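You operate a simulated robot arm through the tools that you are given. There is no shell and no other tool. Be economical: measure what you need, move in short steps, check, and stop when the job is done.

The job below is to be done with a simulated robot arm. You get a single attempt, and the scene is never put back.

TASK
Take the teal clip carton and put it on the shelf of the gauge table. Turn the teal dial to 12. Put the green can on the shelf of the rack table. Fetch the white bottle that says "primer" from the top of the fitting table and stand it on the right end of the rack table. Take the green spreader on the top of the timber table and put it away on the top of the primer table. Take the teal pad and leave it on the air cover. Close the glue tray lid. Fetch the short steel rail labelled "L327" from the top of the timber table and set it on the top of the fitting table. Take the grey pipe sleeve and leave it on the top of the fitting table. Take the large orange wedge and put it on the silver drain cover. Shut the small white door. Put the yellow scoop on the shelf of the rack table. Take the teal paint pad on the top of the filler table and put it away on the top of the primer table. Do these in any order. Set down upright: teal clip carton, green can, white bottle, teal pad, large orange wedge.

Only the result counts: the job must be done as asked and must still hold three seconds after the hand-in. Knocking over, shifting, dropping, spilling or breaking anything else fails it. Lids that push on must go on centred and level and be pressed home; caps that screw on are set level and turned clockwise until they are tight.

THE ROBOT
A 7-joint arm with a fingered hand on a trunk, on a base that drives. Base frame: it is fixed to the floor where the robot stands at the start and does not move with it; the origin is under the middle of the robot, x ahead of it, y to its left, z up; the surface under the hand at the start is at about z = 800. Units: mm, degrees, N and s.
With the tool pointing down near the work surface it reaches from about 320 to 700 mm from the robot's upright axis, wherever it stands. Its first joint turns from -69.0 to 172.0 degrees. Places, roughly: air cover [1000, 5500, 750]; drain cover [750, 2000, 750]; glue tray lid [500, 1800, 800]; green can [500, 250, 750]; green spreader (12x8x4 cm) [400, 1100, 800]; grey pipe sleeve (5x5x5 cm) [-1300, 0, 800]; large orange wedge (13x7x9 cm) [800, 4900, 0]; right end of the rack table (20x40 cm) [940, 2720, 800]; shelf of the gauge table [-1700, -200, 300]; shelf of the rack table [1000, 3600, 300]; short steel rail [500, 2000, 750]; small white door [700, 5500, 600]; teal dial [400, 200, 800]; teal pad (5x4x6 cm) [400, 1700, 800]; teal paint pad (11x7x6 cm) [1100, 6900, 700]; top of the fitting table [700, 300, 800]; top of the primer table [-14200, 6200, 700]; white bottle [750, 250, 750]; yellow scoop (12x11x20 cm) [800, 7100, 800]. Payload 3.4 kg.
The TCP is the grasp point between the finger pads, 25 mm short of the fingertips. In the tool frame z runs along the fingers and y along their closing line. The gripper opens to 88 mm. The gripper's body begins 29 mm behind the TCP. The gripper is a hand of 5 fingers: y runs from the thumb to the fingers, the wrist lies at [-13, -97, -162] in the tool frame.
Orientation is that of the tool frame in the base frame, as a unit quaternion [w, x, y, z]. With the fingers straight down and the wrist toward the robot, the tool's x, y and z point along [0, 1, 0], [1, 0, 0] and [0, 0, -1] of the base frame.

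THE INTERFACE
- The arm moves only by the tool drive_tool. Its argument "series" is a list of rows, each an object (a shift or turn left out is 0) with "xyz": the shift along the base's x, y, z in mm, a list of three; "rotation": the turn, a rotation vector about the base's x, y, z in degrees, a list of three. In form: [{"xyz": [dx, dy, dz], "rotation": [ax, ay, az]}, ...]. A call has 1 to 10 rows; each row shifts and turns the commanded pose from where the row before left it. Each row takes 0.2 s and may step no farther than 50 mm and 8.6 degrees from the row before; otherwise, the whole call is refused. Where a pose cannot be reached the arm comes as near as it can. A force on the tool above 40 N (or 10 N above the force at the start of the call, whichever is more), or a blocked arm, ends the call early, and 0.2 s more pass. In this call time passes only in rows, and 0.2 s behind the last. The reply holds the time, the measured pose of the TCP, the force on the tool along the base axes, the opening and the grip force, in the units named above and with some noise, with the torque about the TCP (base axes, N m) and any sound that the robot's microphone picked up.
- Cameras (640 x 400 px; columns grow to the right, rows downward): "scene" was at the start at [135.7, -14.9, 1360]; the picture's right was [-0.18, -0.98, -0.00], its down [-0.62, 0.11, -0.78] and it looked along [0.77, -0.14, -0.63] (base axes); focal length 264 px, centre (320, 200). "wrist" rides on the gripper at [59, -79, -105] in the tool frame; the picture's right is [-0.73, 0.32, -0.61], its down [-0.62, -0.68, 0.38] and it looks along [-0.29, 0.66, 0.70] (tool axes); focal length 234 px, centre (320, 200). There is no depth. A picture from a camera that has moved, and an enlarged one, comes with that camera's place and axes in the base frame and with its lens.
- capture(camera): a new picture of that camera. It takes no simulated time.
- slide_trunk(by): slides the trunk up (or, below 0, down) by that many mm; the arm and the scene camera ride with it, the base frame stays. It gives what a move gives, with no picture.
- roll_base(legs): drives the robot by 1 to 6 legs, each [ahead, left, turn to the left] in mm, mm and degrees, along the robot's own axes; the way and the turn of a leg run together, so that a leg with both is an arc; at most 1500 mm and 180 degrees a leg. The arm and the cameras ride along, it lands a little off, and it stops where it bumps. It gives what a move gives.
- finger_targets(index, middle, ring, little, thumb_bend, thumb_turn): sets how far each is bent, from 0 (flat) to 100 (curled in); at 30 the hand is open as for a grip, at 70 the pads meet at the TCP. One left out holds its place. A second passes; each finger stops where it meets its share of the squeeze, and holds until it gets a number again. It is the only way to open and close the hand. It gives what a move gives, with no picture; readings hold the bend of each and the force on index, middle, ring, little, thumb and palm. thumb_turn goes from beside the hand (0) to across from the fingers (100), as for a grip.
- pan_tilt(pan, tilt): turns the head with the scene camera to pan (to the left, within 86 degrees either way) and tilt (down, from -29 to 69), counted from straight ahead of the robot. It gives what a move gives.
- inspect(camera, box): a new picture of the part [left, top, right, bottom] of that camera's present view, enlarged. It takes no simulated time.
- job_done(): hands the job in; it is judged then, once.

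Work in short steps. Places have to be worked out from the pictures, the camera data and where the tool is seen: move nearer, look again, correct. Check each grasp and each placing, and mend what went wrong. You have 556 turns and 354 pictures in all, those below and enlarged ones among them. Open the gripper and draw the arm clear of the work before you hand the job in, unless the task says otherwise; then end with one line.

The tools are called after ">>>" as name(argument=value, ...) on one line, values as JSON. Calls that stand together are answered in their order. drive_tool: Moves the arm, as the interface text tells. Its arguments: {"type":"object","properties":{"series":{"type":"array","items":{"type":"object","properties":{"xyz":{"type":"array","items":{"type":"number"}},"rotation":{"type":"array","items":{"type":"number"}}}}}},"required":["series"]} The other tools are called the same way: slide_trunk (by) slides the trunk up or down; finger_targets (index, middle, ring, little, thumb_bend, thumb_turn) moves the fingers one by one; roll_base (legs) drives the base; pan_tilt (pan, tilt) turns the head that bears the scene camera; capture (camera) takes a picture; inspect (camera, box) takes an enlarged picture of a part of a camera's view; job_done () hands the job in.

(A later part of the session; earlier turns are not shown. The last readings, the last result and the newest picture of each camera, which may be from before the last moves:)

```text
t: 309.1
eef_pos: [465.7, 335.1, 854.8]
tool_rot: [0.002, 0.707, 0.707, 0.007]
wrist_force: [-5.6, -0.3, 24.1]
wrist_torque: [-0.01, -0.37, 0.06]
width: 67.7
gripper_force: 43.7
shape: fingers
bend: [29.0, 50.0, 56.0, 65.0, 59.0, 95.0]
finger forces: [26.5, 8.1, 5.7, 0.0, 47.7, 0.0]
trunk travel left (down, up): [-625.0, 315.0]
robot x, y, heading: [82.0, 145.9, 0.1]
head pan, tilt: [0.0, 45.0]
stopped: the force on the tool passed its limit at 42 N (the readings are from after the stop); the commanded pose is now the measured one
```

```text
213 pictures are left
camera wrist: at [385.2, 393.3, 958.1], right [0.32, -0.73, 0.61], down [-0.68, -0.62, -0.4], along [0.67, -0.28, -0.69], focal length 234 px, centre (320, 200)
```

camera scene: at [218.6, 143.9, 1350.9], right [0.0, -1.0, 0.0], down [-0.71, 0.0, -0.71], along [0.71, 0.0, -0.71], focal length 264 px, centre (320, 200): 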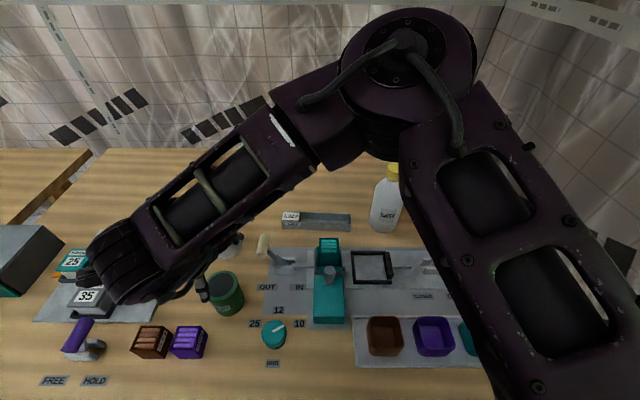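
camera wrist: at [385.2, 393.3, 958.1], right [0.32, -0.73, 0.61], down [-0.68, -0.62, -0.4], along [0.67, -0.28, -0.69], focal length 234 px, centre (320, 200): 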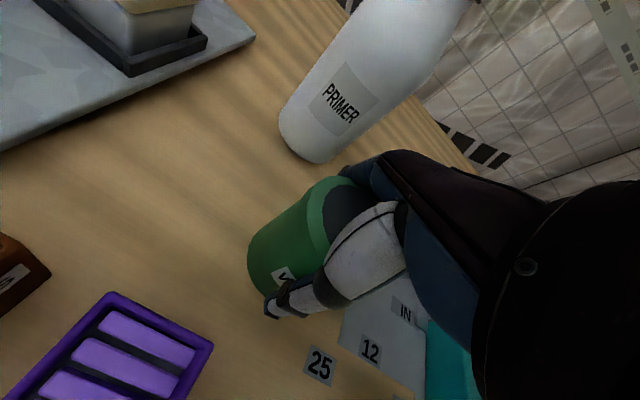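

It's a snug fit: the fingers slid down the can's sides and now hold it firmly. Relieve the downward push by lifting a little and check.

>>> drive_tool(series=[{"xyz": [0, 0, 4]}, {"xyz": [0, 0, 4]}, {"xyz": [0, 0, 10]}])

>>> capture(camera="wrist")

>>> capture(camera="scene")

```text
t: 309.9
eef_pos: [466.2, 334.5, 869.4]
tool_rot: [0.002, 0.707, 0.708, 0.003]
wrist_force: [-0.1, 0.7, -1.9]
wrist_torque: [0.01, 0.0, -0.02]
width: 66.6
gripper_force: 36.7
shape: fingers
bend: [29.0, 50.0, 56.0, 65.0, 59.0, 95.0]
finger forces: [22.2, 7.4, 5.6, 0.0, 38.2, 0.0]
trunk travel left (down, up): [-625.0, 315.0]
robot x, y, heading: [85.3, 144.0, 0.3]
head pan, tilt: [0.0, 45.0]
```

```text
212 pictures are left
camera wrist: at [387.1, 394.0, 972.5], right [0.32, -0.73, 0.61], down [-0.68, -0.62, -0.39], along [0.66, -0.29, -0.69], focal length 234 px, centre (320, 200)
```

wrist: 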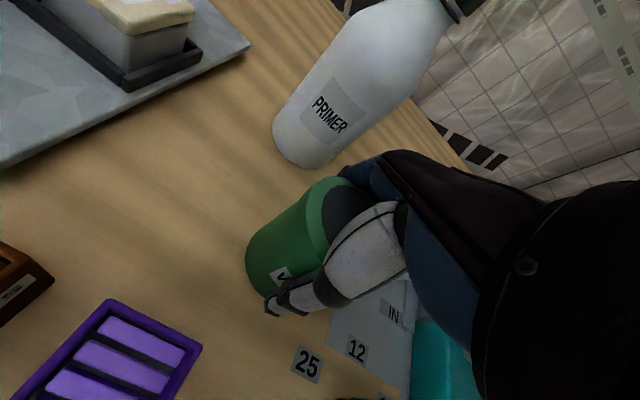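

```text
211 pictures are left
camera scene: at [216.1, 144.3, 1351.0], right [0.0, -1.0, 0.0], down [-0.71, 0.0, -0.71], along [0.71, 0.0, -0.71], focal length 264 px, centre (320, 200)
```

scene: 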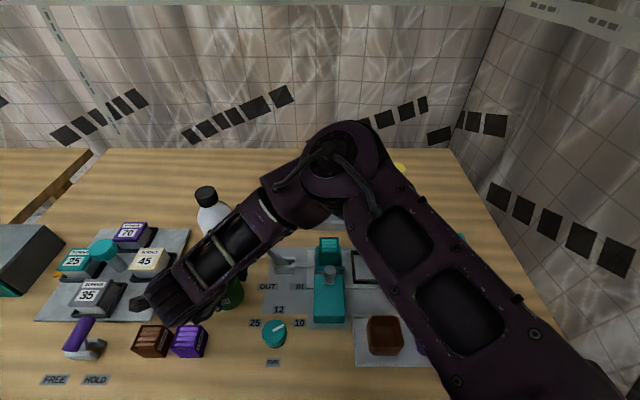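

The can is lifted and level (base 54 below TCP). Raise and drive to the rack shelf.

>>> drive_tool(series=[{"xyz": [0, 0, 40]}, {"xyz": [0, 0, 45]}, {"xyz": [0, 0, 45]}, {"xyz": [0, 0, 45]}, {"xyz": [20, -20, 40]}, {"xyz": [20, -30, 0]}, {"xyz": [30, -30, 0]}, {"xyz": [30, -30, 0]}, {"xyz": [20, -30, 0]}])

>>> roll_base(legs=[[-130, 0, 0], [0, 1500, 0], [0, 1500, 0], [0, 430, 0]])

>>> capture(camera="scene")

>>> capture(camera="wrist")

```text
t: 311.9
eef_pos: [588.3, 194.4, 1085.9]
tool_rot: [0.001, 0.707, 0.707, 0.004]
wrist_force: [0.3, -1.0, -1.8]
wrist_torque: [0.0, -0.01, 0.0]
width: 65.4
gripper_force: 36.1
shape: fingers
bend: [29.0, 51.0, 57.0, 65.0, 59.0, 95.0]
finger forces: [22.1, 7.3, 5.6, 0.0, 37.6, 0.0]
trunk travel left (down, up): [-625.0, 315.0]
robot x, y, heading: [84.4, 143.0, 0.1]
head pan, tilt: [0.0, 45.0]
```

```text
t: 329.6
eef_pos: [381.6, 3657.8, 1084.4]
tool_rot: [0.001, 0.697, 0.717, 0.003]
wrist_force: [0.3, 0.3, -2.7]
wrist_torque: [0.05, -0.03, 0.0]
width: 65.4
gripper_force: 35.8
shape: fingers
bend: [29.0, 51.0, 57.0, 65.0, 59.0, 95.0]
finger forces: [21.7, 7.4, 5.5, 0.1, 37.5, 0.1]
trunk travel left (down, up): [-625.0, 315.0]
robot x, y, heading: [-123.2, 3591.4, 1.7]
head pan, tilt: [0.0, 45.0]
```

```text
210 pictures are left
camera scene: at [13.0, 3596.9, 1351.1], right [0.03, -1.0, 0.0], down [-0.71, -0.02, -0.71], along [0.71, 0.02, -0.71], focal length 264 px, centre (320, 200)
```

scene: 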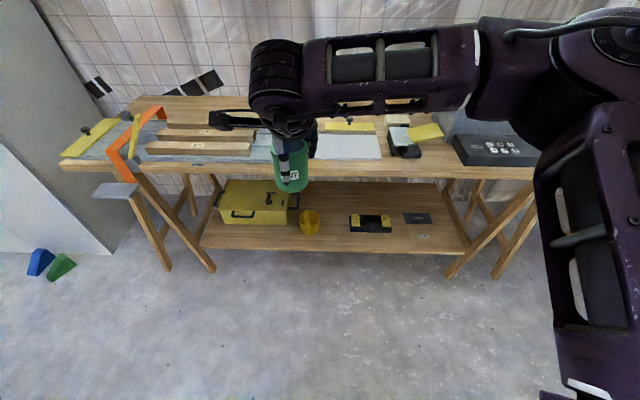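

```text
209 pictures are left
camera wrist: at [300.7, 3715.2, 1189.6], right [0.34, -0.72, 0.61], down [-0.66, -0.64, -0.39], along [0.67, -0.27, -0.69], focal length 234 px, centre (320, 200)
```

wrist: 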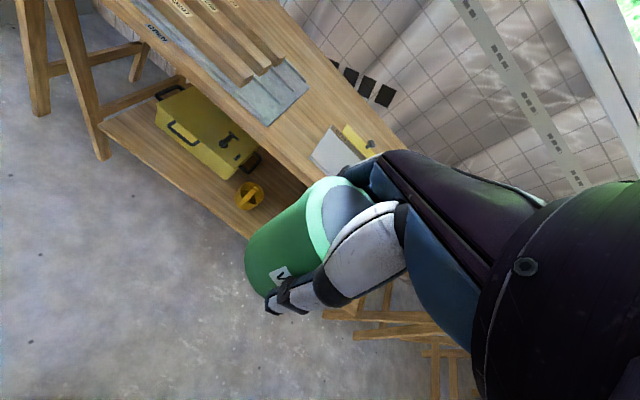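

The can will go at about (795, 3552), between scoop and tray. Straighten, lower trunk fully and arm, then drive in.

>>> slide_trunk(by=-400)

>>> slide_trunk(by=-225)

>>> drive_tool(series=[{"xyz": [0, 0, -45]}, {"xyz": [0, 0, -35]}])

>>> roll_base(legs=[[0, -91, -1.7], [280, 0, 0]])

>>> capture(camera="scene")

>>> capture(camera="wrist")

```text
t: 333.4
eef_pos: [382.9, 3657.9, 684.9]
tool_rot: [0.001, 0.697, 0.717, 0.003]
wrist_force: [0.7, 0.6, -2.1]
wrist_torque: [0.02, 0.01, 0.02]
width: 65.3
gripper_force: 35.8
shape: fingers
bend: [29.0, 51.0, 57.0, 65.0, 59.0, 95.0]
finger forces: [21.8, 7.3, 5.6, 0.1, 37.1, 0.1]
trunk travel left (down, up): [-225.0, 715.0]
robot x, y, heading: [-119.2, 3589.5, 1.4]
head pan, tilt: [0.0, 45.0]
```

```text
t: 335.8
eef_pos: [382.4, 3658.0, 462.0]
tool_rot: [0.001, 0.697, 0.717, 0.004]
wrist_force: [-0.4, 0.7, -2.5]
wrist_torque: [0.02, -0.01, -0.01]
width: 65.3
gripper_force: 36.1
shape: fingers
bend: [29.0, 51.0, 57.0, 65.0, 59.0, 95.0]
finger forces: [21.7, 7.3, 5.7, 0.0, 37.0, 0.1]
trunk travel left (down, up): [0.0, 940.0]
robot x, y, heading: [-118.6, 3590.3, 1.8]
head pan, tilt: [0.0, 45.0]
```

```text
t: 336.4
eef_pos: [383.3, 3656.9, 383.3]
tool_rot: [0.001, 0.696, 0.718, 0.003]
wrist_force: [-0.5, 0.2, -2.0]
wrist_torque: [0.02, -0.02, -0.02]
width: 65.0
gripper_force: 36.1
shape: fingers
bend: [29.0, 51.0, 57.0, 65.0, 59.0, 95.0]
finger forces: [21.8, 7.3, 5.7, 0.1, 37.0, 0.0]
trunk travel left (down, up): [0.0, 940.0]
robot x, y, heading: [-117.9, 3591.4, 1.8]
head pan, tilt: [0.0, 45.0]
```

```text
t: 339.1
eef_pos: [666.0, 3549.6, 382.8]
tool_rot: [0.001, 0.708, 0.706, 0.005]
wrist_force: [0.6, 0.1, -2.5]
wrist_torque: [-0.01, 0.02, 0.0]
width: 64.9
gripper_force: 35.7
shape: fingers
bend: [29.0, 51.0, 57.0, 65.0, 59.0, 95.0]
finger forces: [21.7, 7.3, 5.7, 0.0, 36.9, 0.1]
trunk travel left (down, up): [0.0, 940.0]
robot x, y, heading: [158.4, 3499.0, -0.4]
head pan, tilt: [0.0, 45.0]
```

```text
208 pictures are left
camera scene: at [294.0, 3500.8, 726.1], right [0.0, -1.0, 0.0], down [-0.71, 0.0, -0.71], along [0.71, 0.0, -0.71], focal length 264 px, centre (320, 200)
```

scene: 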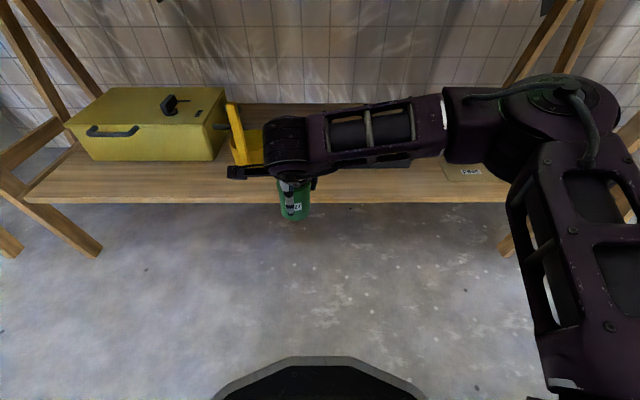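

```text
207 pictures are left
camera wrist: at [586.3, 3608.4, 486.6], right [0.32, -0.73, 0.61], down [-0.68, -0.62, -0.39], along [0.66, -0.29, -0.69], focal length 234 px, centre (320, 200)
```

wrist: 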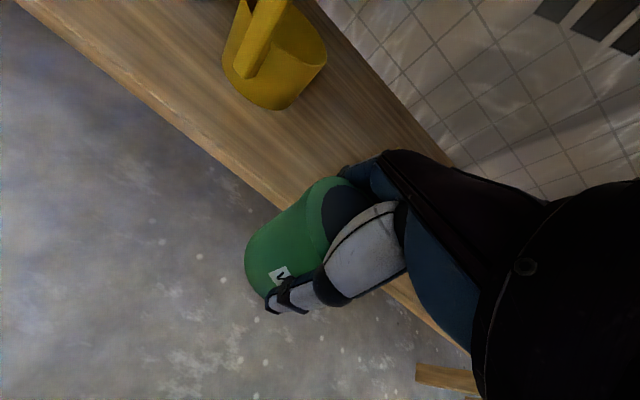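

Clear above the shelf edge. Drive 130 ahead.

>>> roll_base(legs=[[130, 0, 0]])

>>> capture(camera="wrist")

>>> capture(camera="scene")

```text
t: 340.3
eef_pos: [793.7, 3549.5, 380.9]
tool_rot: [0.002, 0.708, 0.706, 0.003]
wrist_force: [-0.7, 0.2, -2.4]
wrist_torque: [0.02, 0.0, 0.0]
width: 65.0
gripper_force: 35.6
shape: fingers
bend: [29.0, 51.0, 57.0, 65.0, 59.0, 95.0]
finger forces: [21.7, 7.3, 5.7, 0.0, 36.7, 0.1]
trunk travel left (down, up): [0.0, 940.0]
robot x, y, heading: [287.6, 3497.4, -0.0]
head pan, tilt: [0.0, 45.0]
```

```text
206 pictures are left
camera wrist: at [714.2, 3608.4, 486.6], right [0.32, -0.73, 0.61], down [-0.68, -0.62, -0.39], along [0.66, -0.29, -0.69], focal length 234 px, centre (320, 200)
```

wrist: 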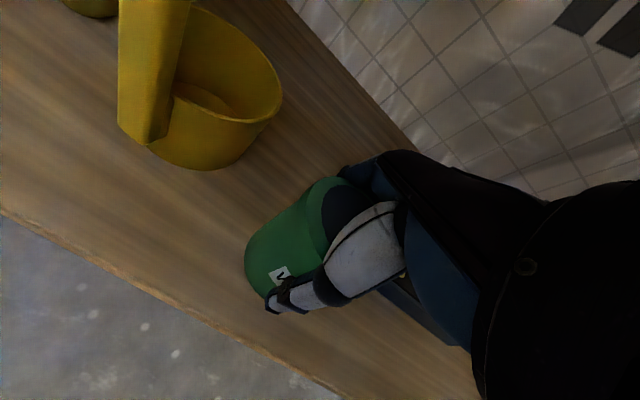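

```text
205 pictures are left
camera scene: at [422.0, 3500.6, 726.1], right [0.0, -1.0, 0.0], down [-0.71, 0.0, -0.71], along [0.71, 0.0, -0.71], focal length 264 px, centre (320, 200)
```

scene: 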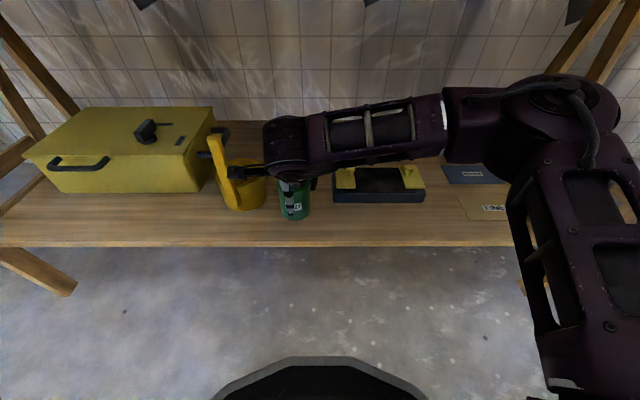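

Good position between scoop and tray. Lower to the shelf.

>>> drive_tool(series=[{"xyz": [0, 0, -20]}, {"xyz": [0, 0, -10]}, {"xyz": [0, 0, -4]}, {"xyz": [0, 0, -3]}, {"xyz": [0, 0, -3]}])

```text
t: 341.5
eef_pos: [793.1, 3550.2, 345.8]
tool_rot: [0.003, 0.708, 0.706, 0.007]
wrist_force: [-4.5, -1.1, 18.8]
wrist_torque: [-0.05, -0.36, -0.05]
width: 65.2
gripper_force: 43.2
shape: fingers
bend: [29.0, 51.0, 57.0, 65.0, 59.0, 95.0]
finger forces: [26.6, 8.0, 6.5, 0.1, 46.6, 0.0]
trunk travel left (down, up): [0.0, 940.0]
robot x, y, heading: [288.1, 3498.8, -0.1]
head pan, tilt: [0.0, 45.0]
```

Contact. Ease up 3 mm and open.

>>> drive_tool(series=[{"xyz": [0, 0, 3]}])

>>> finger_targets(index=25, middle=25, ring=25, little=25, thumb_bend=25)

>>> drive_tool(series=[{"xyz": [0, 0, 10]}, {"xyz": [0, 0, 20]}, {"xyz": [0, 0, 30]}, {"xyz": [0, 0, 15]}])

>>> capture(camera="wrist")

>>> capture(camera="scene")

```text
t: 341.9
eef_pos: [793.6, 3549.6, 345.6]
tool_rot: [0.002, 0.708, 0.707, 0.004]
wrist_force: [-0.4, 1.2, 12.4]
wrist_torque: [-0.03, -0.34, 0.02]
width: 65.2
gripper_force: 41.0
shape: fingers
bend: [29.0, 51.0, 57.0, 65.0, 59.0, 95.0]
finger forces: [26.0, 8.4, 6.3, 0.1, 41.0, 0.0]
trunk travel left (down, up): [0.0, 940.0]
robot x, y, heading: [287.6, 3498.3, 0.1]
head pan, tilt: [0.0, 45.0]
```

```text
t: 342.9
eef_pos: [793.3, 3548.7, 346.2]
tool_rot: [0.001, 0.708, 0.706, 0.005]
wrist_force: [1.8, 1.2, 1.9]
wrist_torque: [-0.02, -0.05, 0.04]
width: 97.5
gripper_force: 3.4
shape: fingers
bend: [23.0, 25.0, 25.0, 25.0, 25.0, 97.0]
finger forces: [4.7, 0.0, 0.0, 0.0, 2.4, 0.0]
trunk travel left (down, up): [0.0, 940.0]
robot x, y, heading: [291.7, 3502.5, 0.0]
head pan, tilt: [0.0, 45.0]
```

```text
t: 343.9
eef_pos: [794.1, 3549.8, 420.6]
tool_rot: [0.002, 0.708, 0.707, 0.004]
wrist_force: [0.1, -1.0, 0.2]
wrist_torque: [-0.01, -0.01, 0.0]
width: 94.5
gripper_force: 0.1
shape: fingers
bend: [25.0, 25.0, 25.0, 25.0, 25.0, 97.0]
finger forces: [0.0, 0.1, 0.0, 0.0, 0.0, 0.1]
trunk travel left (down, up): [0.0, 940.0]
robot x, y, heading: [287.8, 3502.3, -0.1]
head pan, tilt: [0.0, 45.0]
```

```text
204 pictures are left
camera wrist: at [713.8, 3609.4, 525.6], right [0.32, -0.73, 0.61], down [-0.68, -0.62, -0.39], along [0.66, -0.29, -0.69], focal length 234 px, centre (320, 200)
```

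wrist: 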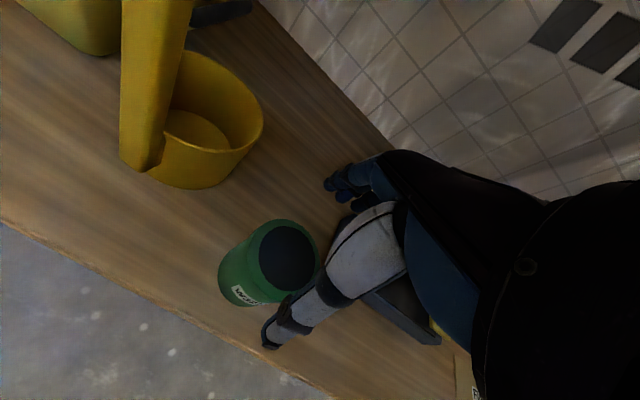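

```text
203 pictures are left
camera scene: at [421.8, 3500.5, 726.1], right [0.0, -1.0, 0.0], down [-0.71, 0.0, -0.71], along [0.71, 0.0, -0.71], focal length 264 px, centre (320, 200)
```

scene: 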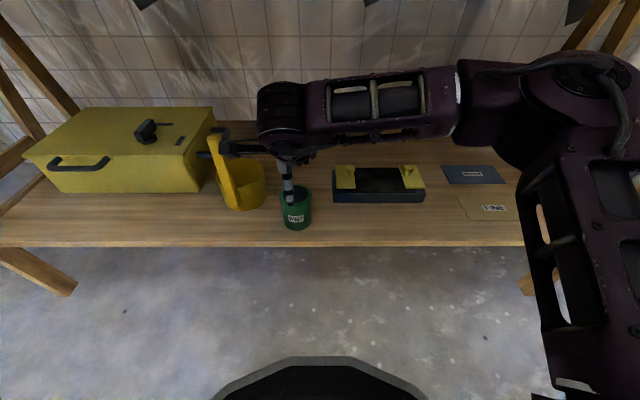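

The can stands upright on the shelf. Back out, raise the trunk, and return to the fitting table for the dial and the primer bottle.

>>> roll_base(legs=[[-320, 0, 0]])

>>> slide_trunk(by=400)

>>> slide_trunk(by=225)

>>> drive_tool(series=[{"xyz": [-10, 0, 45]}, {"xyz": [-10, 0, 45]}])

>>> roll_base(legs=[[0, -1500, 0], [0, -1500, 0], [0, -350, 0]])

>>> capture(camera="scene")

```text
t: 346.1
eef_pos: [474.3, 3551.1, 420.6]
tool_rot: [0.001, 0.708, 0.707, 0.004]
wrist_force: [-0.5, 0.2, 0.3]
wrist_torque: [0.01, 0.0, 0.02]
width: 94.5
gripper_force: 0.0
shape: fingers
bend: [25.0, 25.0, 25.0, 25.0, 25.0, 97.0]
finger forces: [0.1, 0.1, 0.0, 0.0, 0.0, 0.0]
trunk travel left (down, up): [0.0, 940.0]
robot x, y, heading: [-30.1, 3502.4, 0.0]
head pan, tilt: [0.0, 45.0]
```

```text
t: 349.9
eef_pos: [474.6, 3550.5, 822.1]
tool_rot: [0.001, 0.708, 0.706, 0.004]
wrist_force: [0.3, 0.4, -0.5]
wrist_torque: [0.0, -0.03, 0.01]
width: 94.5
gripper_force: 0.0
shape: fingers
bend: [25.0, 25.0, 25.0, 25.0, 25.0, 97.0]
finger forces: [0.0, 0.1, 0.0, 0.0, 0.1, 0.0]
trunk travel left (down, up): [-400.0, 540.0]
robot x, y, heading: [-30.9, 3502.3, -0.2]
head pan, tilt: [0.0, 45.0]
```

```text
t: 352.3
eef_pos: [472.9, 3550.6, 1047.1]
tool_rot: [0.0, 0.708, 0.706, 0.004]
wrist_force: [0.1, -0.3, -0.5]
wrist_torque: [-0.01, 0.02, 0.02]
width: 94.6
gripper_force: 0.1
shape: fingers
bend: [25.0, 25.0, 25.0, 25.0, 25.0, 97.0]
finger forces: [0.0, 0.0, 0.1, 0.1, 0.1, 0.0]
trunk travel left (down, up): [-625.0, 315.0]
robot x, y, heading: [-29.4, 3496.7, -0.2]
head pan, tilt: [0.0, 45.0]
```

```text
t: 352.9
eef_pos: [454.4, 3549.7, 1136.9]
tool_rot: [0.002, 0.708, 0.706, 0.003]
wrist_force: [0.4, -0.2, 0.4]
wrist_torque: [-0.03, -0.02, -0.02]
width: 94.4
gripper_force: 0.1
shape: fingers
bend: [25.0, 25.0, 25.0, 25.0, 25.0, 97.0]
finger forces: [0.0, 0.0, 0.1, 0.0, 0.0, 0.0]
trunk travel left (down, up): [-625.0, 315.0]
robot x, y, heading: [-31.0, 3503.1, 0.1]
head pan, tilt: [0.0, 45.0]
```

```text
t: 369.4
eef_pos: [500.9, 178.8, 1136.3]
tool_rot: [0.001, 0.688, 0.725, 0.004]
wrist_force: [0.2, 0.0, 0.3]
wrist_torque: [-0.01, 0.01, 0.0]
width: 94.6
gripper_force: 0.1
shape: fingers
bend: [25.0, 25.0, 25.0, 25.0, 25.0, 97.0]
finger forces: [0.0, 0.0, 0.1, 0.1, 0.0, 0.0]
trunk travel left (down, up): [-625.0, 315.0]
robot x, y, heading: [15.9, 105.8, 3.1]
head pan, tilt: [0.0, 45.0]
```

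```text
202 pictures are left
camera scene: at [151.3, 111.2, 1351.1], right [0.05, -1.0, 0.0], down [-0.71, -0.04, -0.71], along [0.71, 0.04, -0.71], focal length 264 px, centre (320, 200)
```

scene: 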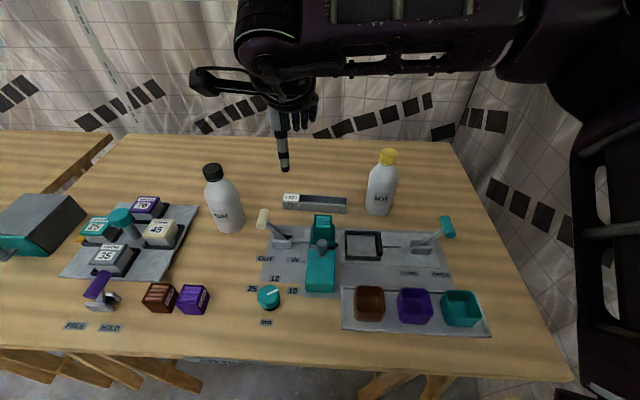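

The view is clear. I curl ring and little, set yaw ≈ -10° and move above the dial at (390, 231).

>>> finger_targets(index=40, middle=40, ring=100, little=100, thumb_bend=38)

>>> drive_tool(series=[{"xyz": [-18, 9, -35], "rotation": [0, 0, -6.5]}, {"xyz": [-18, 9, -35], "rotation": [0, 0, -6.5]}, {"xyz": [-18, 9, -35]}, {"xyz": [-18, 9, -35]}, {"xyz": [-18, 8, -35]}, {"xyz": [-20, 8, -35]}])

>>> capture(camera="wrist")

```text
t: 370.4
eef_pos: [500.8, 178.8, 1134.9]
tool_rot: [0.0, 0.688, 0.725, 0.004]
wrist_force: [-0.8, -0.4, 0.5]
wrist_torque: [-0.02, 0.02, -0.01]
width: 66.2
gripper_force: 0.1
shape: fingers
bend: [40.0, 40.0, 100.0, 100.0, 38.0, 97.0]
finger forces: [0.1, 0.1, 0.0, 0.0, 0.0, 0.0]
trunk travel left (down, up): [-625.0, 315.0]
robot x, y, heading: [22.7, 103.4, 3.1]
head pan, tilt: [0.0, 45.0]
```

```text
t: 371.8
eef_pos: [390.6, 232.8, 925.5]
tool_rot: [0.001, 0.766, 0.643, 0.003]
wrist_force: [-1.0, 0.1, 0.0]
wrist_torque: [-0.01, -0.02, 0.02]
width: 66.4
gripper_force: 0.1
shape: fingers
bend: [40.0, 40.0, 100.0, 100.0, 38.0, 97.0]
finger forces: [0.0, 0.1, 0.1, 0.0, 0.0, 0.0]
trunk travel left (down, up): [-625.0, 315.0]
robot x, y, heading: [18.3, 100.6, 3.0]
head pan, tilt: [0.0, 45.0]
```

```text
201 pictures are left
camera wrist: at [322.7, 304.7, 1029.6], right [0.19, -0.77, 0.61], down [-0.78, -0.5, -0.39], along [0.6, -0.4, -0.69], focal length 234 px, centre (320, 200)
```

wrist: 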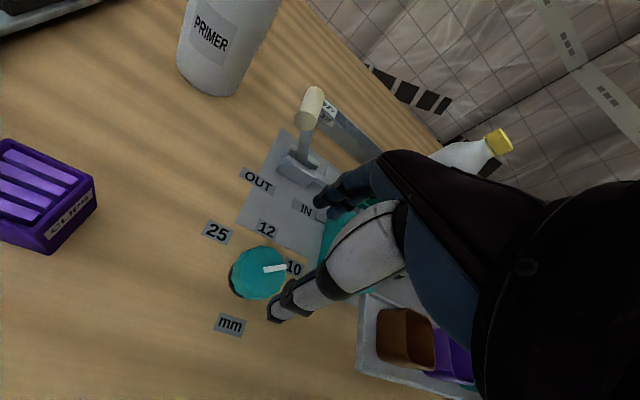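

Dial centred. Lower to z≈832.

>>> drive_tool(series=[{"xyz": [0, 0, -40]}, {"xyz": [0, 0, -35]}, {"xyz": [0, 0, -18]}])

>>> finger_targets(index=60, middle=60, thumb_bend=58)

>>> capture(camera="wrist")

```text
t: 372.6
eef_pos: [389.9, 232.0, 832.1]
tool_rot: [0.001, 0.766, 0.643, 0.003]
wrist_force: [0.2, -0.3, -0.3]
wrist_torque: [0.0, 0.02, -0.01]
width: 66.0
gripper_force: 0.0
shape: fingers
bend: [40.0, 40.0, 100.0, 100.0, 38.0, 97.0]
finger forces: [0.0, 0.1, 0.0, 0.0, 0.1, 0.1]
trunk travel left (down, up): [-625.0, 315.0]
robot x, y, heading: [16.5, 103.7, 3.0]
head pan, tilt: [0.0, 45.0]
```

```text
t: 373.6
eef_pos: [390.0, 230.4, 832.4]
tool_rot: [0.001, 0.766, 0.643, 0.003]
wrist_force: [3.8, -0.8, 0.7]
wrist_torque: [-0.06, -0.16, -0.01]
width: 38.0
gripper_force: 5.9
shape: fingers
bend: [53.0, 55.0, 100.0, 100.0, 52.0, 97.0]
finger forces: [4.2, 4.2, 0.1, 0.0, 4.6, 0.0]
trunk travel left (down, up): [-625.0, 315.0]
robot x, y, heading: [21.1, 102.7, 3.3]
head pan, tilt: [0.0, 45.0]
```

```text
200 pictures are left
camera wrist: at [322.3, 302.8, 936.4], right [0.19, -0.77, 0.61], down [-0.78, -0.5, -0.39], along [0.6, -0.4, -0.69], focal length 234 px, centre (320, 200)
```

wrist: 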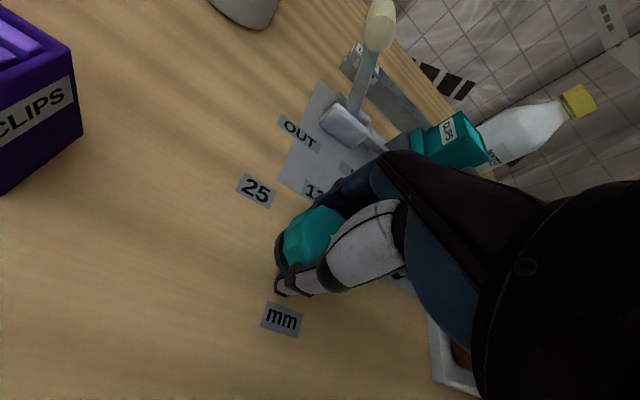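

Gripped. Tighten a bit and turn +60° (counter-clockwise from above) toward 12.

>>> finger_targets(index=66, middle=66, thumb_bend=64)

>>> drive_tool(series=[{"rotation": [0, 0, 7.5]}, {"rotation": [0, 0, 7.5]}, {"rotation": [0, 0, 7.5]}, {"rotation": [0, 0, 7.5]}, {"rotation": [0, 0, 7.5]}, {"rotation": [0, 0, 7.5]}, {"rotation": [0, 0, 7.5]}, {"rotation": [0, 0, 7.5]}])

>>> capture(camera="wrist")

>>> inspect(camera="scene", box=[190, 230, 350, 350])

```text
t: 374.6
eef_pos: [391.6, 231.1, 831.8]
tool_rot: [0.001, 0.766, 0.643, 0.004]
wrist_force: [6.0, -1.0, 0.4]
wrist_torque: [-0.11, -0.24, 0.09]
width: 36.6
gripper_force: 12.0
shape: fingers
bend: [54.0, 56.0, 100.0, 100.0, 53.0, 97.0]
finger forces: [7.1, 7.3, 0.0, 0.0, 9.5, 0.1]
trunk travel left (down, up): [-625.0, 315.0]
robot x, y, heading: [21.3, 103.0, 3.2]
head pan, tilt: [0.0, 45.0]
```

```text
t: 376.4
eef_pos: [390.9, 232.2, 832.6]
tool_rot: [-0.001, 0.34, 0.94, 0.003]
wrist_force: [-1.3, 0.4, -2.7]
wrist_torque: [0.14, -0.13, 0.01]
width: 36.6
gripper_force: 12.4
shape: fingers
bend: [55.0, 58.0, 100.0, 100.0, 53.0, 96.0]
finger forces: [6.0, 5.9, 0.1, 0.0, 12.5, 0.0]
trunk travel left (down, up): [-625.0, 315.0]
robot x, y, heading: [19.8, 101.4, 2.9]
head pan, tilt: [0.0, 45.0]
```

```text
199 pictures are left
camera wrist: at [294.7, 208.8, 936.6], right [0.76, -0.22, 0.61], down [0.04, -0.92, -0.39], along [0.64, 0.32, -0.69], focal length 234 px, centre (320, 200)
```

wrist: 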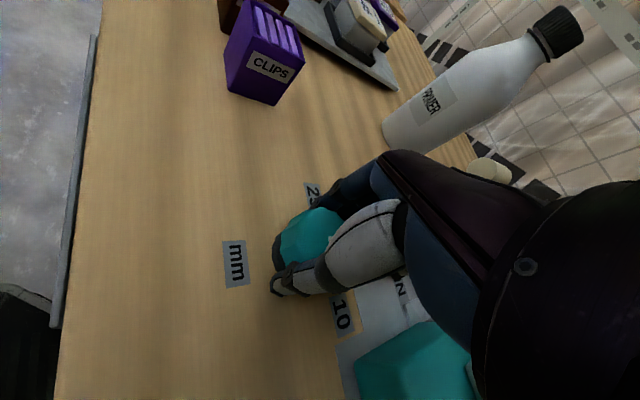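

```text
3.33 times, centred on (270, 290) of scene
camera zoom: at [151.3, 111.6, 1351.1], right [0.05, -1.0, 0.0], down [-0.71, -0.04, -0.71], along [0.71, 0.04, -0.71], focal length 880 px, centre (487, -100)
```

zoom: 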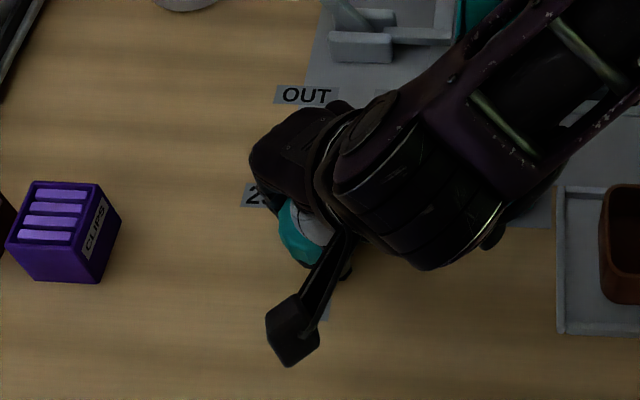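

Release and rise to read the dial.

>>> finger_targets(index=36, middle=36, thumb_bend=34)

>>> drive_tool(series=[{"xyz": [0, 0, 30]}, {"xyz": [0, 0, 45]}, {"xyz": [0, 0, 45]}, {"xyz": [0, 0, 45]}, {"xyz": [40, 0, 20]}, {"xyz": [45, 0, 0]}])

>>> inspect(camera="scene", box=[190, 230, 350, 350])

```text
t: 377.4
eef_pos: [390.2, 231.6, 833.7]
tool_rot: [0.0, 0.342, 0.94, 0.004]
wrist_force: [-0.6, 0.6, 0.3]
wrist_torque: [0.03, 0.03, -0.01]
width: 73.6
gripper_force: 0.0
shape: fingers
bend: [36.0, 36.0, 100.0, 100.0, 34.0, 97.0]
finger forces: [0.0, 0.0, 0.1, 0.0, 0.0, 0.0]
trunk travel left (down, up): [-625.0, 315.0]
robot x, y, heading: [14.9, 105.3, 3.1]
head pan, tilt: [0.0, 45.0]
```

```text
t: 378.8
eef_pos: [477.4, 229.8, 1019.3]
tool_rot: [-0.002, 0.342, 0.94, 0.004]
wrist_force: [0.4, -0.3, 0.6]
wrist_torque: [0.01, 0.03, -0.01]
width: 73.9
gripper_force: 0.1
shape: fingers
bend: [36.0, 36.0, 100.0, 100.0, 34.0, 97.0]
finger forces: [0.0, 0.0, 0.0, 0.0, 0.1, 0.0]
trunk travel left (down, up): [-625.0, 315.0]
robot x, y, heading: [18.2, 106.6, 3.0]
head pan, tilt: [0.0, 45.0]
```

```text
3.33 times, centred on (270, 290) of scene
camera zoom: at [152.6, 111.6, 1351.0], right [0.05, -1.0, 0.0], down [-0.71, -0.04, -0.71], along [0.71, 0.04, -0.71], focal length 880 px, centre (487, -100)
```

zoom: 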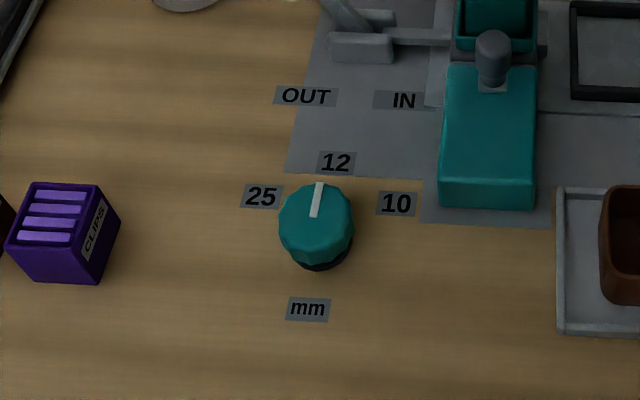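

The mark is near 12, maybe a few degrees short. I zoom further to measure.

>>> inspect(camera="scene", box=[245, 260, 305, 320])

```text
6.67 times, centred on (275, 290) of scene
camera zoom: at [152.6, 111.6, 1351.0], right [0.05, -1.0, 0.0], down [-0.71, -0.04, -0.71], along [0.71, 0.04, -0.71], focal length 1760 px, centre (620, -400)
```

zoom: 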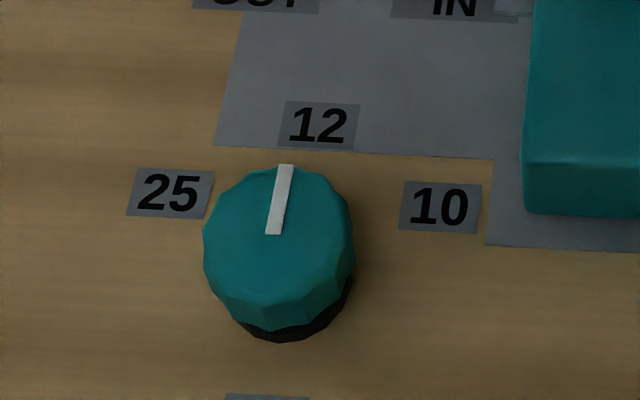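

The mark points at 12 within a couple of degrees. Now look closely at the teal carton and its holder.

>>> inspect(camera="scene", box=[240, 195, 400, 305])

>>> capture(camera="wrist")

```text
3.64 times, centred on (320, 250) of scene
camera zoom: at [152.6, 111.6, 1351.0], right [0.05, -1.0, 0.0], down [-0.71, -0.04, -0.71], along [0.71, 0.04, -0.71], focal length 960 px, centre (320, 18)
```

zoom: 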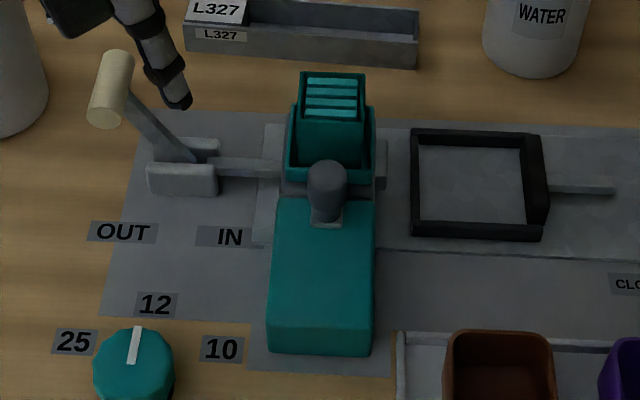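

```text
194 pictures are left
camera wrist: at [381.2, 207.4, 1123.4], right [0.76, -0.22, 0.61], down [0.04, -0.92, -0.39], along [0.64, 0.32, -0.69], focal length 234 px, centre (320, 200)
```

wrist: 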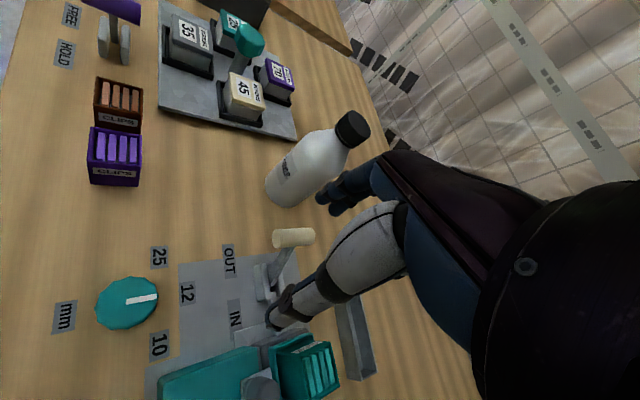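

The teal carton sits in a holder with a lever (IN/OUT) beside it. I turn the hand back to yaw 0 and bring the wrist camera close for a good look.

>>> drive_tool(series=[{"xyz": [0, -10, 0], "rotation": [0, 0, -8.3]}, {"xyz": [0, -15, 0], "rotation": [0, 0, -8.3]}, {"xyz": [0, -15, 0], "rotation": [0, 0, -8.3]}, {"xyz": [0, -15, 0], "rotation": [0, 0, -8.3]}, {"xyz": [0, -15, 0], "rotation": [0, 0, -8.3]}, {"xyz": [-10, -15, 0], "rotation": [0, 0, -8.3]}])

>>> capture(camera="wrist")

```text
t: 380.2
eef_pos: [465.6, 146.0, 1017.7]
tool_rot: [0.001, 0.706, 0.708, 0.003]
wrist_force: [0.4, -0.6, 0.2]
wrist_torque: [-0.01, 0.02, -0.01]
width: 74.2
gripper_force: 0.1
shape: fingers
bend: [36.0, 36.0, 100.0, 100.0, 34.0, 97.0]
finger forces: [0.0, 0.0, 0.0, 0.1, 0.0, 0.1]
trunk travel left (down, up): [-625.0, 315.0]
robot x, y, heading: [18.9, 103.8, 3.0]
head pan, tilt: [0.0, 45.0]
```

```text
193 pictures are left
camera wrist: at [384.7, 204.9, 1121.9], right [0.32, -0.73, 0.61], down [-0.68, -0.62, -0.39], along [0.66, -0.29, -0.69], focal length 234 px, centre (320, 200)
```

wrist: 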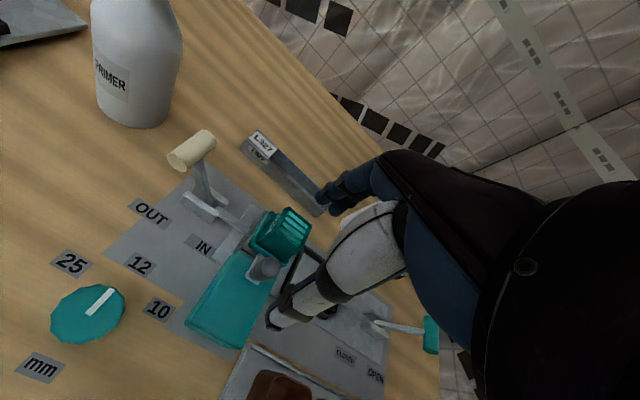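

>>> inspect(camera="wrist", box=[160, 120, 340, 300])

```text
2.22 times, centred on (250, 210) of wrist
camera zoom: at [384.7, 204.9, 1121.9], right [0.32, -0.73, 0.61], down [-0.68, -0.62, -0.39], along [0.66, -0.29, -0.69], focal length 520 px, centre (476, 178)
```

zoom: 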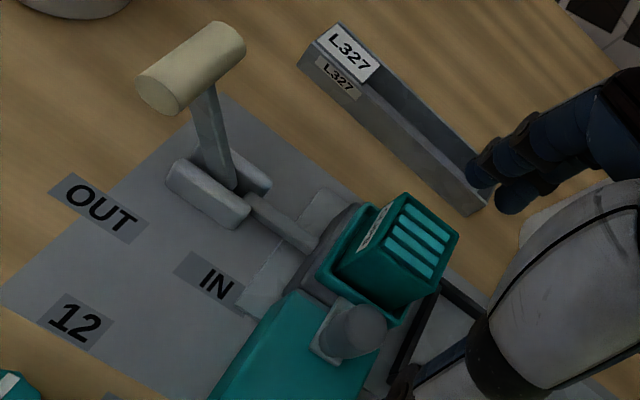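

The carton's top spans x 526–564, y 102–143, z≈887, standing ~39 mm out of its tray; the knob ends at x≈498. I'll grip from above along x with a narrow opening. Hover first.

>>> finger_targets(index=46, middle=46, thumb_bend=45)

>>> drive_tool(series=[{"xyz": [20, -6, 0]}, {"xyz": [20, -6, 0]}, {"xyz": [20, -6, 0]}, {"xyz": [20, -6, -20]}, {"xyz": [0, 0, -40]}])

>>> capture(camera="wrist")

>>> inspect(camera="scene", box=[240, 165, 420, 305])

```text
t: 381.2
eef_pos: [466.3, 146.8, 1017.6]
tool_rot: [0.002, 0.706, 0.708, 0.003]
wrist_force: [0.7, -0.2, 0.5]
wrist_torque: [0.01, -0.01, 0.02]
width: 52.2
gripper_force: 0.1
shape: fingers
bend: [46.0, 46.0, 100.0, 100.0, 45.0, 97.0]
finger forces: [0.0, 0.1, 0.0, 0.1, 0.0, 0.0]
trunk travel left (down, up): [-625.0, 315.0]
robot x, y, heading: [21.3, 104.7, 3.2]
head pan, tilt: [0.0, 45.0]
```

```text
t: 382.4
eef_pos: [548.3, 121.4, 958.2]
tool_rot: [0.001, 0.706, 0.708, 0.004]
wrist_force: [-0.5, 0.0, -0.3]
wrist_torque: [0.01, 0.0, -0.01]
width: 51.9
gripper_force: 0.0
shape: fingers
bend: [46.0, 46.0, 100.0, 100.0, 45.0, 97.0]
finger forces: [0.0, 0.1, 0.0, 0.0, 0.0, 0.0]
trunk travel left (down, up): [-625.0, 315.0]
robot x, y, heading: [16.3, 106.8, 3.3]
head pan, tilt: [0.0, 45.0]
```

```text
191 pictures are left
camera wrist: at [469.0, 180.9, 1063.0], right [0.32, -0.73, 0.61], down [-0.68, -0.62, -0.39], along [0.66, -0.28, -0.69], focal length 234 px, centre (320, 200)
```

wrist: 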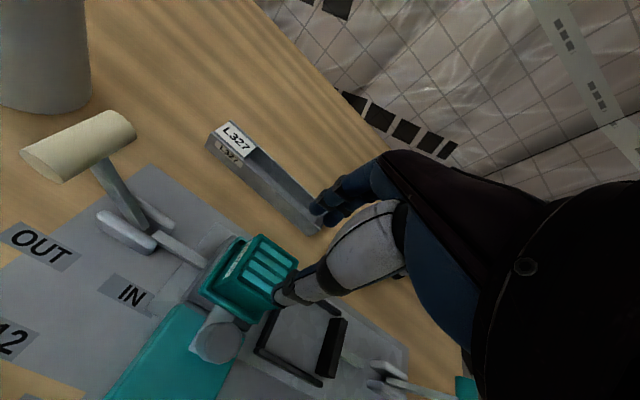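

```text
2.86 times, centred on (330, 235) of scene
camera zoom: at [151.9, 111.4, 1351.1], right [0.05, -1.0, 0.0], down [-0.71, -0.04, -0.71], along [0.71, 0.04, -0.71], focal length 754 px, centre (291, 100)
```

zoom: 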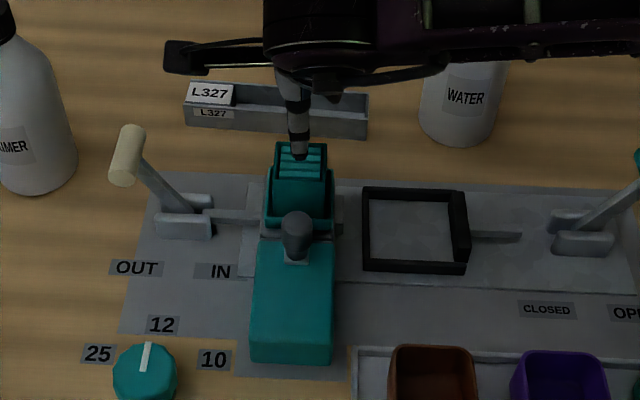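

Adjust to (542, 124) and lower to z≈893 for a check.

>>> drive_tool(series=[{"xyz": [-5, 2, -30]}, {"xyz": [0, 0, -25]}, {"xyz": [0, 0, -10]}])

>>> capture(camera="wrist")

>>> inspect(camera="scene", box=[280, 180, 370, 270])

```text
t: 383.2
eef_pos: [540.8, 124.7, 891.7]
tool_rot: [0.002, 0.705, 0.709, 0.004]
wrist_force: [0.8, -0.4, -0.1]
wrist_torque: [0.0, 0.03, -0.01]
width: 52.0
gripper_force: 0.1
shape: fingers
bend: [46.0, 46.0, 100.0, 100.0, 45.0, 97.0]
finger forces: [0.0, 0.1, 0.0, 0.0, 0.0, 0.0]
trunk travel left (down, up): [-625.0, 315.0]
robot x, y, heading: [18.4, 103.6, 3.1]
head pan, tilt: [0.0, 45.0]
```

```text
189 pictures are left
camera wrist: at [461.3, 182.7, 996.8], right [0.32, -0.73, 0.61], down [-0.68, -0.63, -0.39], along [0.66, -0.28, -0.69], focal length 234 px, centre (320, 200)
```

wrist: 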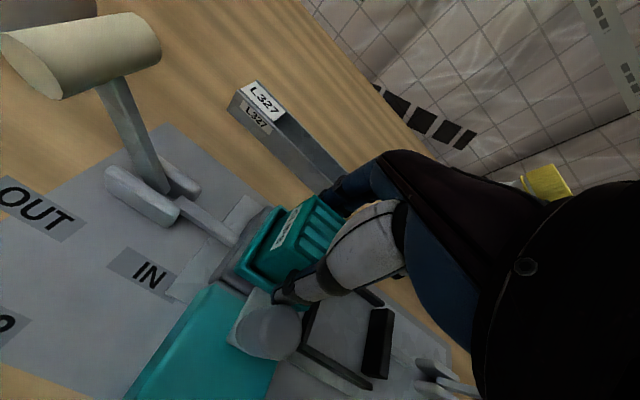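

```text
4.44 times, centred on (325, 225) of scene
camera zoom: at [151.4, 111.5, 1351.1], right [0.05, -1.0, 0.0], down [-0.71, -0.04, -0.71], along [0.71, 0.04, -0.71], focal length 1174 px, centre (298, 89)
```

zoom: 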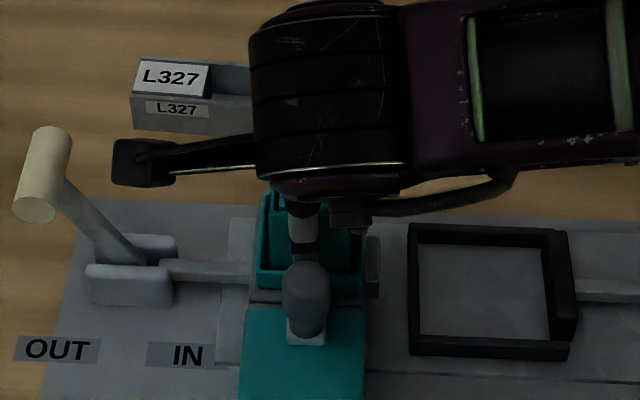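

The thumb fits between the knob and carton. Lower 10 mm and close.

>>> drive_tool(series=[{"xyz": [1, 0, -5]}, {"xyz": [0, 0, -4]}])

>>> finger_targets(index=60, middle=60, thumb_bend=60)

>>> capture(camera="wrist")

```text
t: 383.8
eef_pos: [541.2, 124.1, 883.7]
tool_rot: [0.002, 0.706, 0.708, 0.003]
wrist_force: [0.6, 0.0, 0.1]
wrist_torque: [-0.01, 0.0, -0.03]
width: 52.0
gripper_force: 0.2
shape: fingers
bend: [46.0, 46.0, 100.0, 100.0, 45.0, 97.0]
finger forces: [0.0, 0.0, 0.3, 0.0, 0.1, 0.1]
trunk travel left (down, up): [-625.0, 315.0]
robot x, y, heading: [17.3, 99.0, 3.1]
head pan, tilt: [0.0, 45.0]
```

```text
t: 384.8
eef_pos: [541.7, 124.2, 882.7]
tool_rot: [0.001, 0.706, 0.709, 0.004]
wrist_force: [1.9, 0.1, 2.5]
wrist_torque: [-0.03, -0.18, 0.04]
width: 35.8
gripper_force: 8.1
shape: fingers
bend: [54.0, 55.0, 100.0, 100.0, 53.0, 97.0]
finger forces: [4.0, 6.1, 0.1, 0.0, 6.1, 0.0]
trunk travel left (down, up): [-625.0, 315.0]
robot x, y, heading: [14.6, 100.9, 3.1]
head pan, tilt: [0.0, 45.0]
```

```text
187 pictures are left
camera wrist: at [462.2, 182.7, 988.0], right [0.32, -0.73, 0.61], down [-0.68, -0.63, -0.39], along [0.66, -0.28, -0.69], focal length 234 px, centre (320, 200)
```

wrist: 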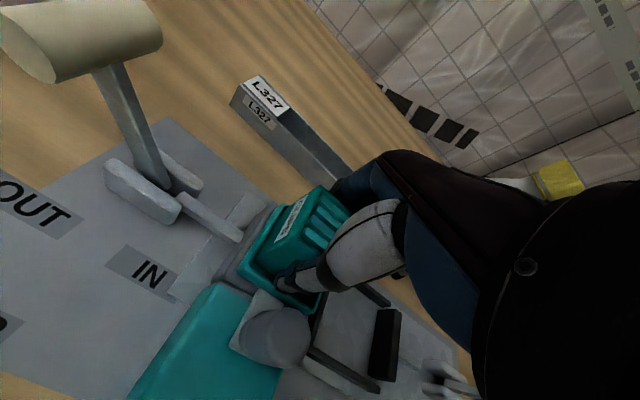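

Gripped with balanced contact. Squeeze somewhat and lift gently, watching the force for a lock.

>>> finger_targets(index=66, middle=66, thumb_bend=66)

>>> drive_tool(series=[{"xyz": [0, 0, 4]}, {"xyz": [0, 0, 4]}])

>>> capture(camera="wrist")

```text
t: 385.8
eef_pos: [541.7, 124.2, 884.6]
tool_rot: [0.001, 0.706, 0.708, 0.004]
wrist_force: [1.6, -1.1, 3.7]
wrist_torque: [-0.04, -0.16, 0.02]
width: 35.0
gripper_force: 13.9
shape: fingers
bend: [55.0, 57.0, 100.0, 100.0, 54.0, 96.0]
finger forces: [6.4, 9.9, 0.1, 0.1, 11.4, 0.1]
trunk travel left (down, up): [-625.0, 315.0]
robot x, y, heading: [22.7, 103.9, 2.9]
head pan, tilt: [0.0, 45.0]
```

```text
t: 386.4
eef_pos: [541.5, 123.9, 890.3]
tool_rot: [0.0, 0.705, 0.709, 0.003]
wrist_force: [0.5, -0.3, -2.0]
wrist_torque: [-0.02, 0.03, 0.03]
width: 35.1
gripper_force: 12.2
shape: fingers
bend: [55.0, 58.0, 100.0, 100.0, 54.0, 96.0]
finger forces: [6.1, 5.7, 0.0, 0.0, 11.9, 0.0]
trunk travel left (down, up): [-625.0, 315.0]
robot x, y, heading: [18.3, 105.3, 3.0]
head pan, tilt: [0.0, 45.0]
```

```text
186 pictures are left
camera wrist: at [462.2, 182.7, 995.4], right [0.32, -0.73, 0.61], down [-0.68, -0.63, -0.39], along [0.66, -0.28, -0.69], focal length 234 px, centre (320, 200)
```

wrist: 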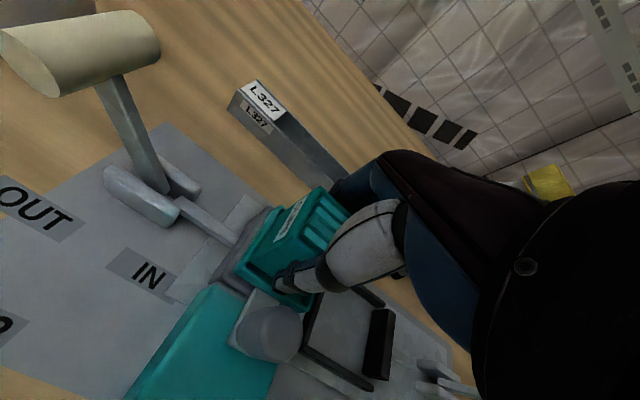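

It comes free with only its weight. Continue lifting.

>>> drive_tool(series=[{"xyz": [0, 0, 15]}, {"xyz": [0, 0, 25]}, {"xyz": [0, 0, 40]}, {"xyz": [0, 0, 45]}])

>>> capture(camera="wrist")

>>> capture(camera="scene")

```text
t: 387.4
eef_pos: [540.8, 122.9, 1018.1]
tool_rot: [0.001, 0.705, 0.709, 0.004]
wrist_force: [0.0, -0.7, -0.8]
wrist_torque: [-0.01, 0.0, 0.03]
width: 35.1
gripper_force: 11.7
shape: fingers
bend: [55.0, 58.0, 100.0, 100.0, 54.0, 96.0]
finger forces: [6.1, 5.6, 0.1, 0.0, 11.5, 0.0]
trunk travel left (down, up): [-625.0, 315.0]
robot x, y, heading: [20.8, 104.5, 3.2]
head pan, tilt: [0.0, 45.0]
```

```text
185 pictures are left
camera wrist: at [461.0, 182.7, 1120.4], right [0.32, -0.73, 0.61], down [-0.68, -0.63, -0.39], along [0.66, -0.29, -0.69], focal length 234 px, centre (320, 200)
```

wrist: 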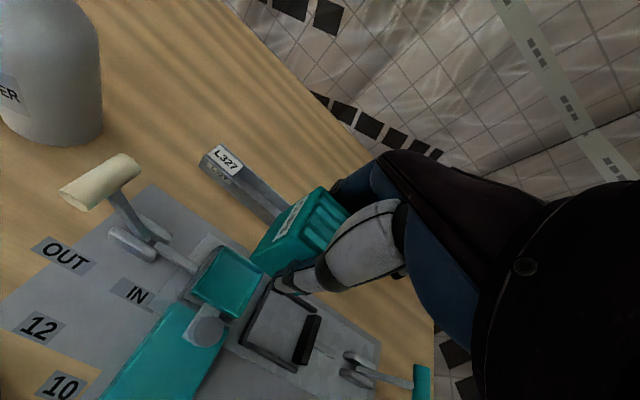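

```text
184 pictures are left
camera scene: at [150.3, 112.0, 1351.2], right [0.05, -1.0, 0.0], down [-0.71, -0.04, -0.71], along [0.71, 0.04, -0.71], focal length 264 px, centre (320, 200)
```

scene: 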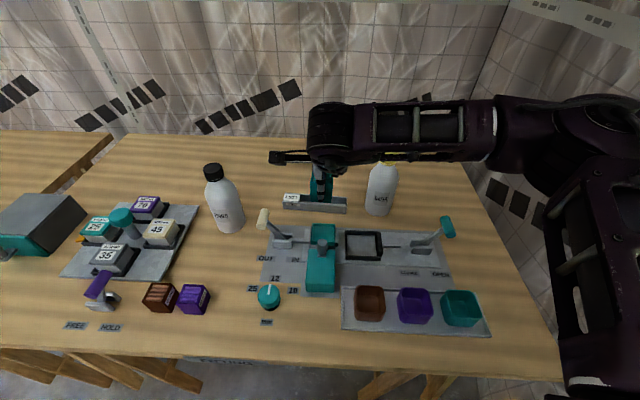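

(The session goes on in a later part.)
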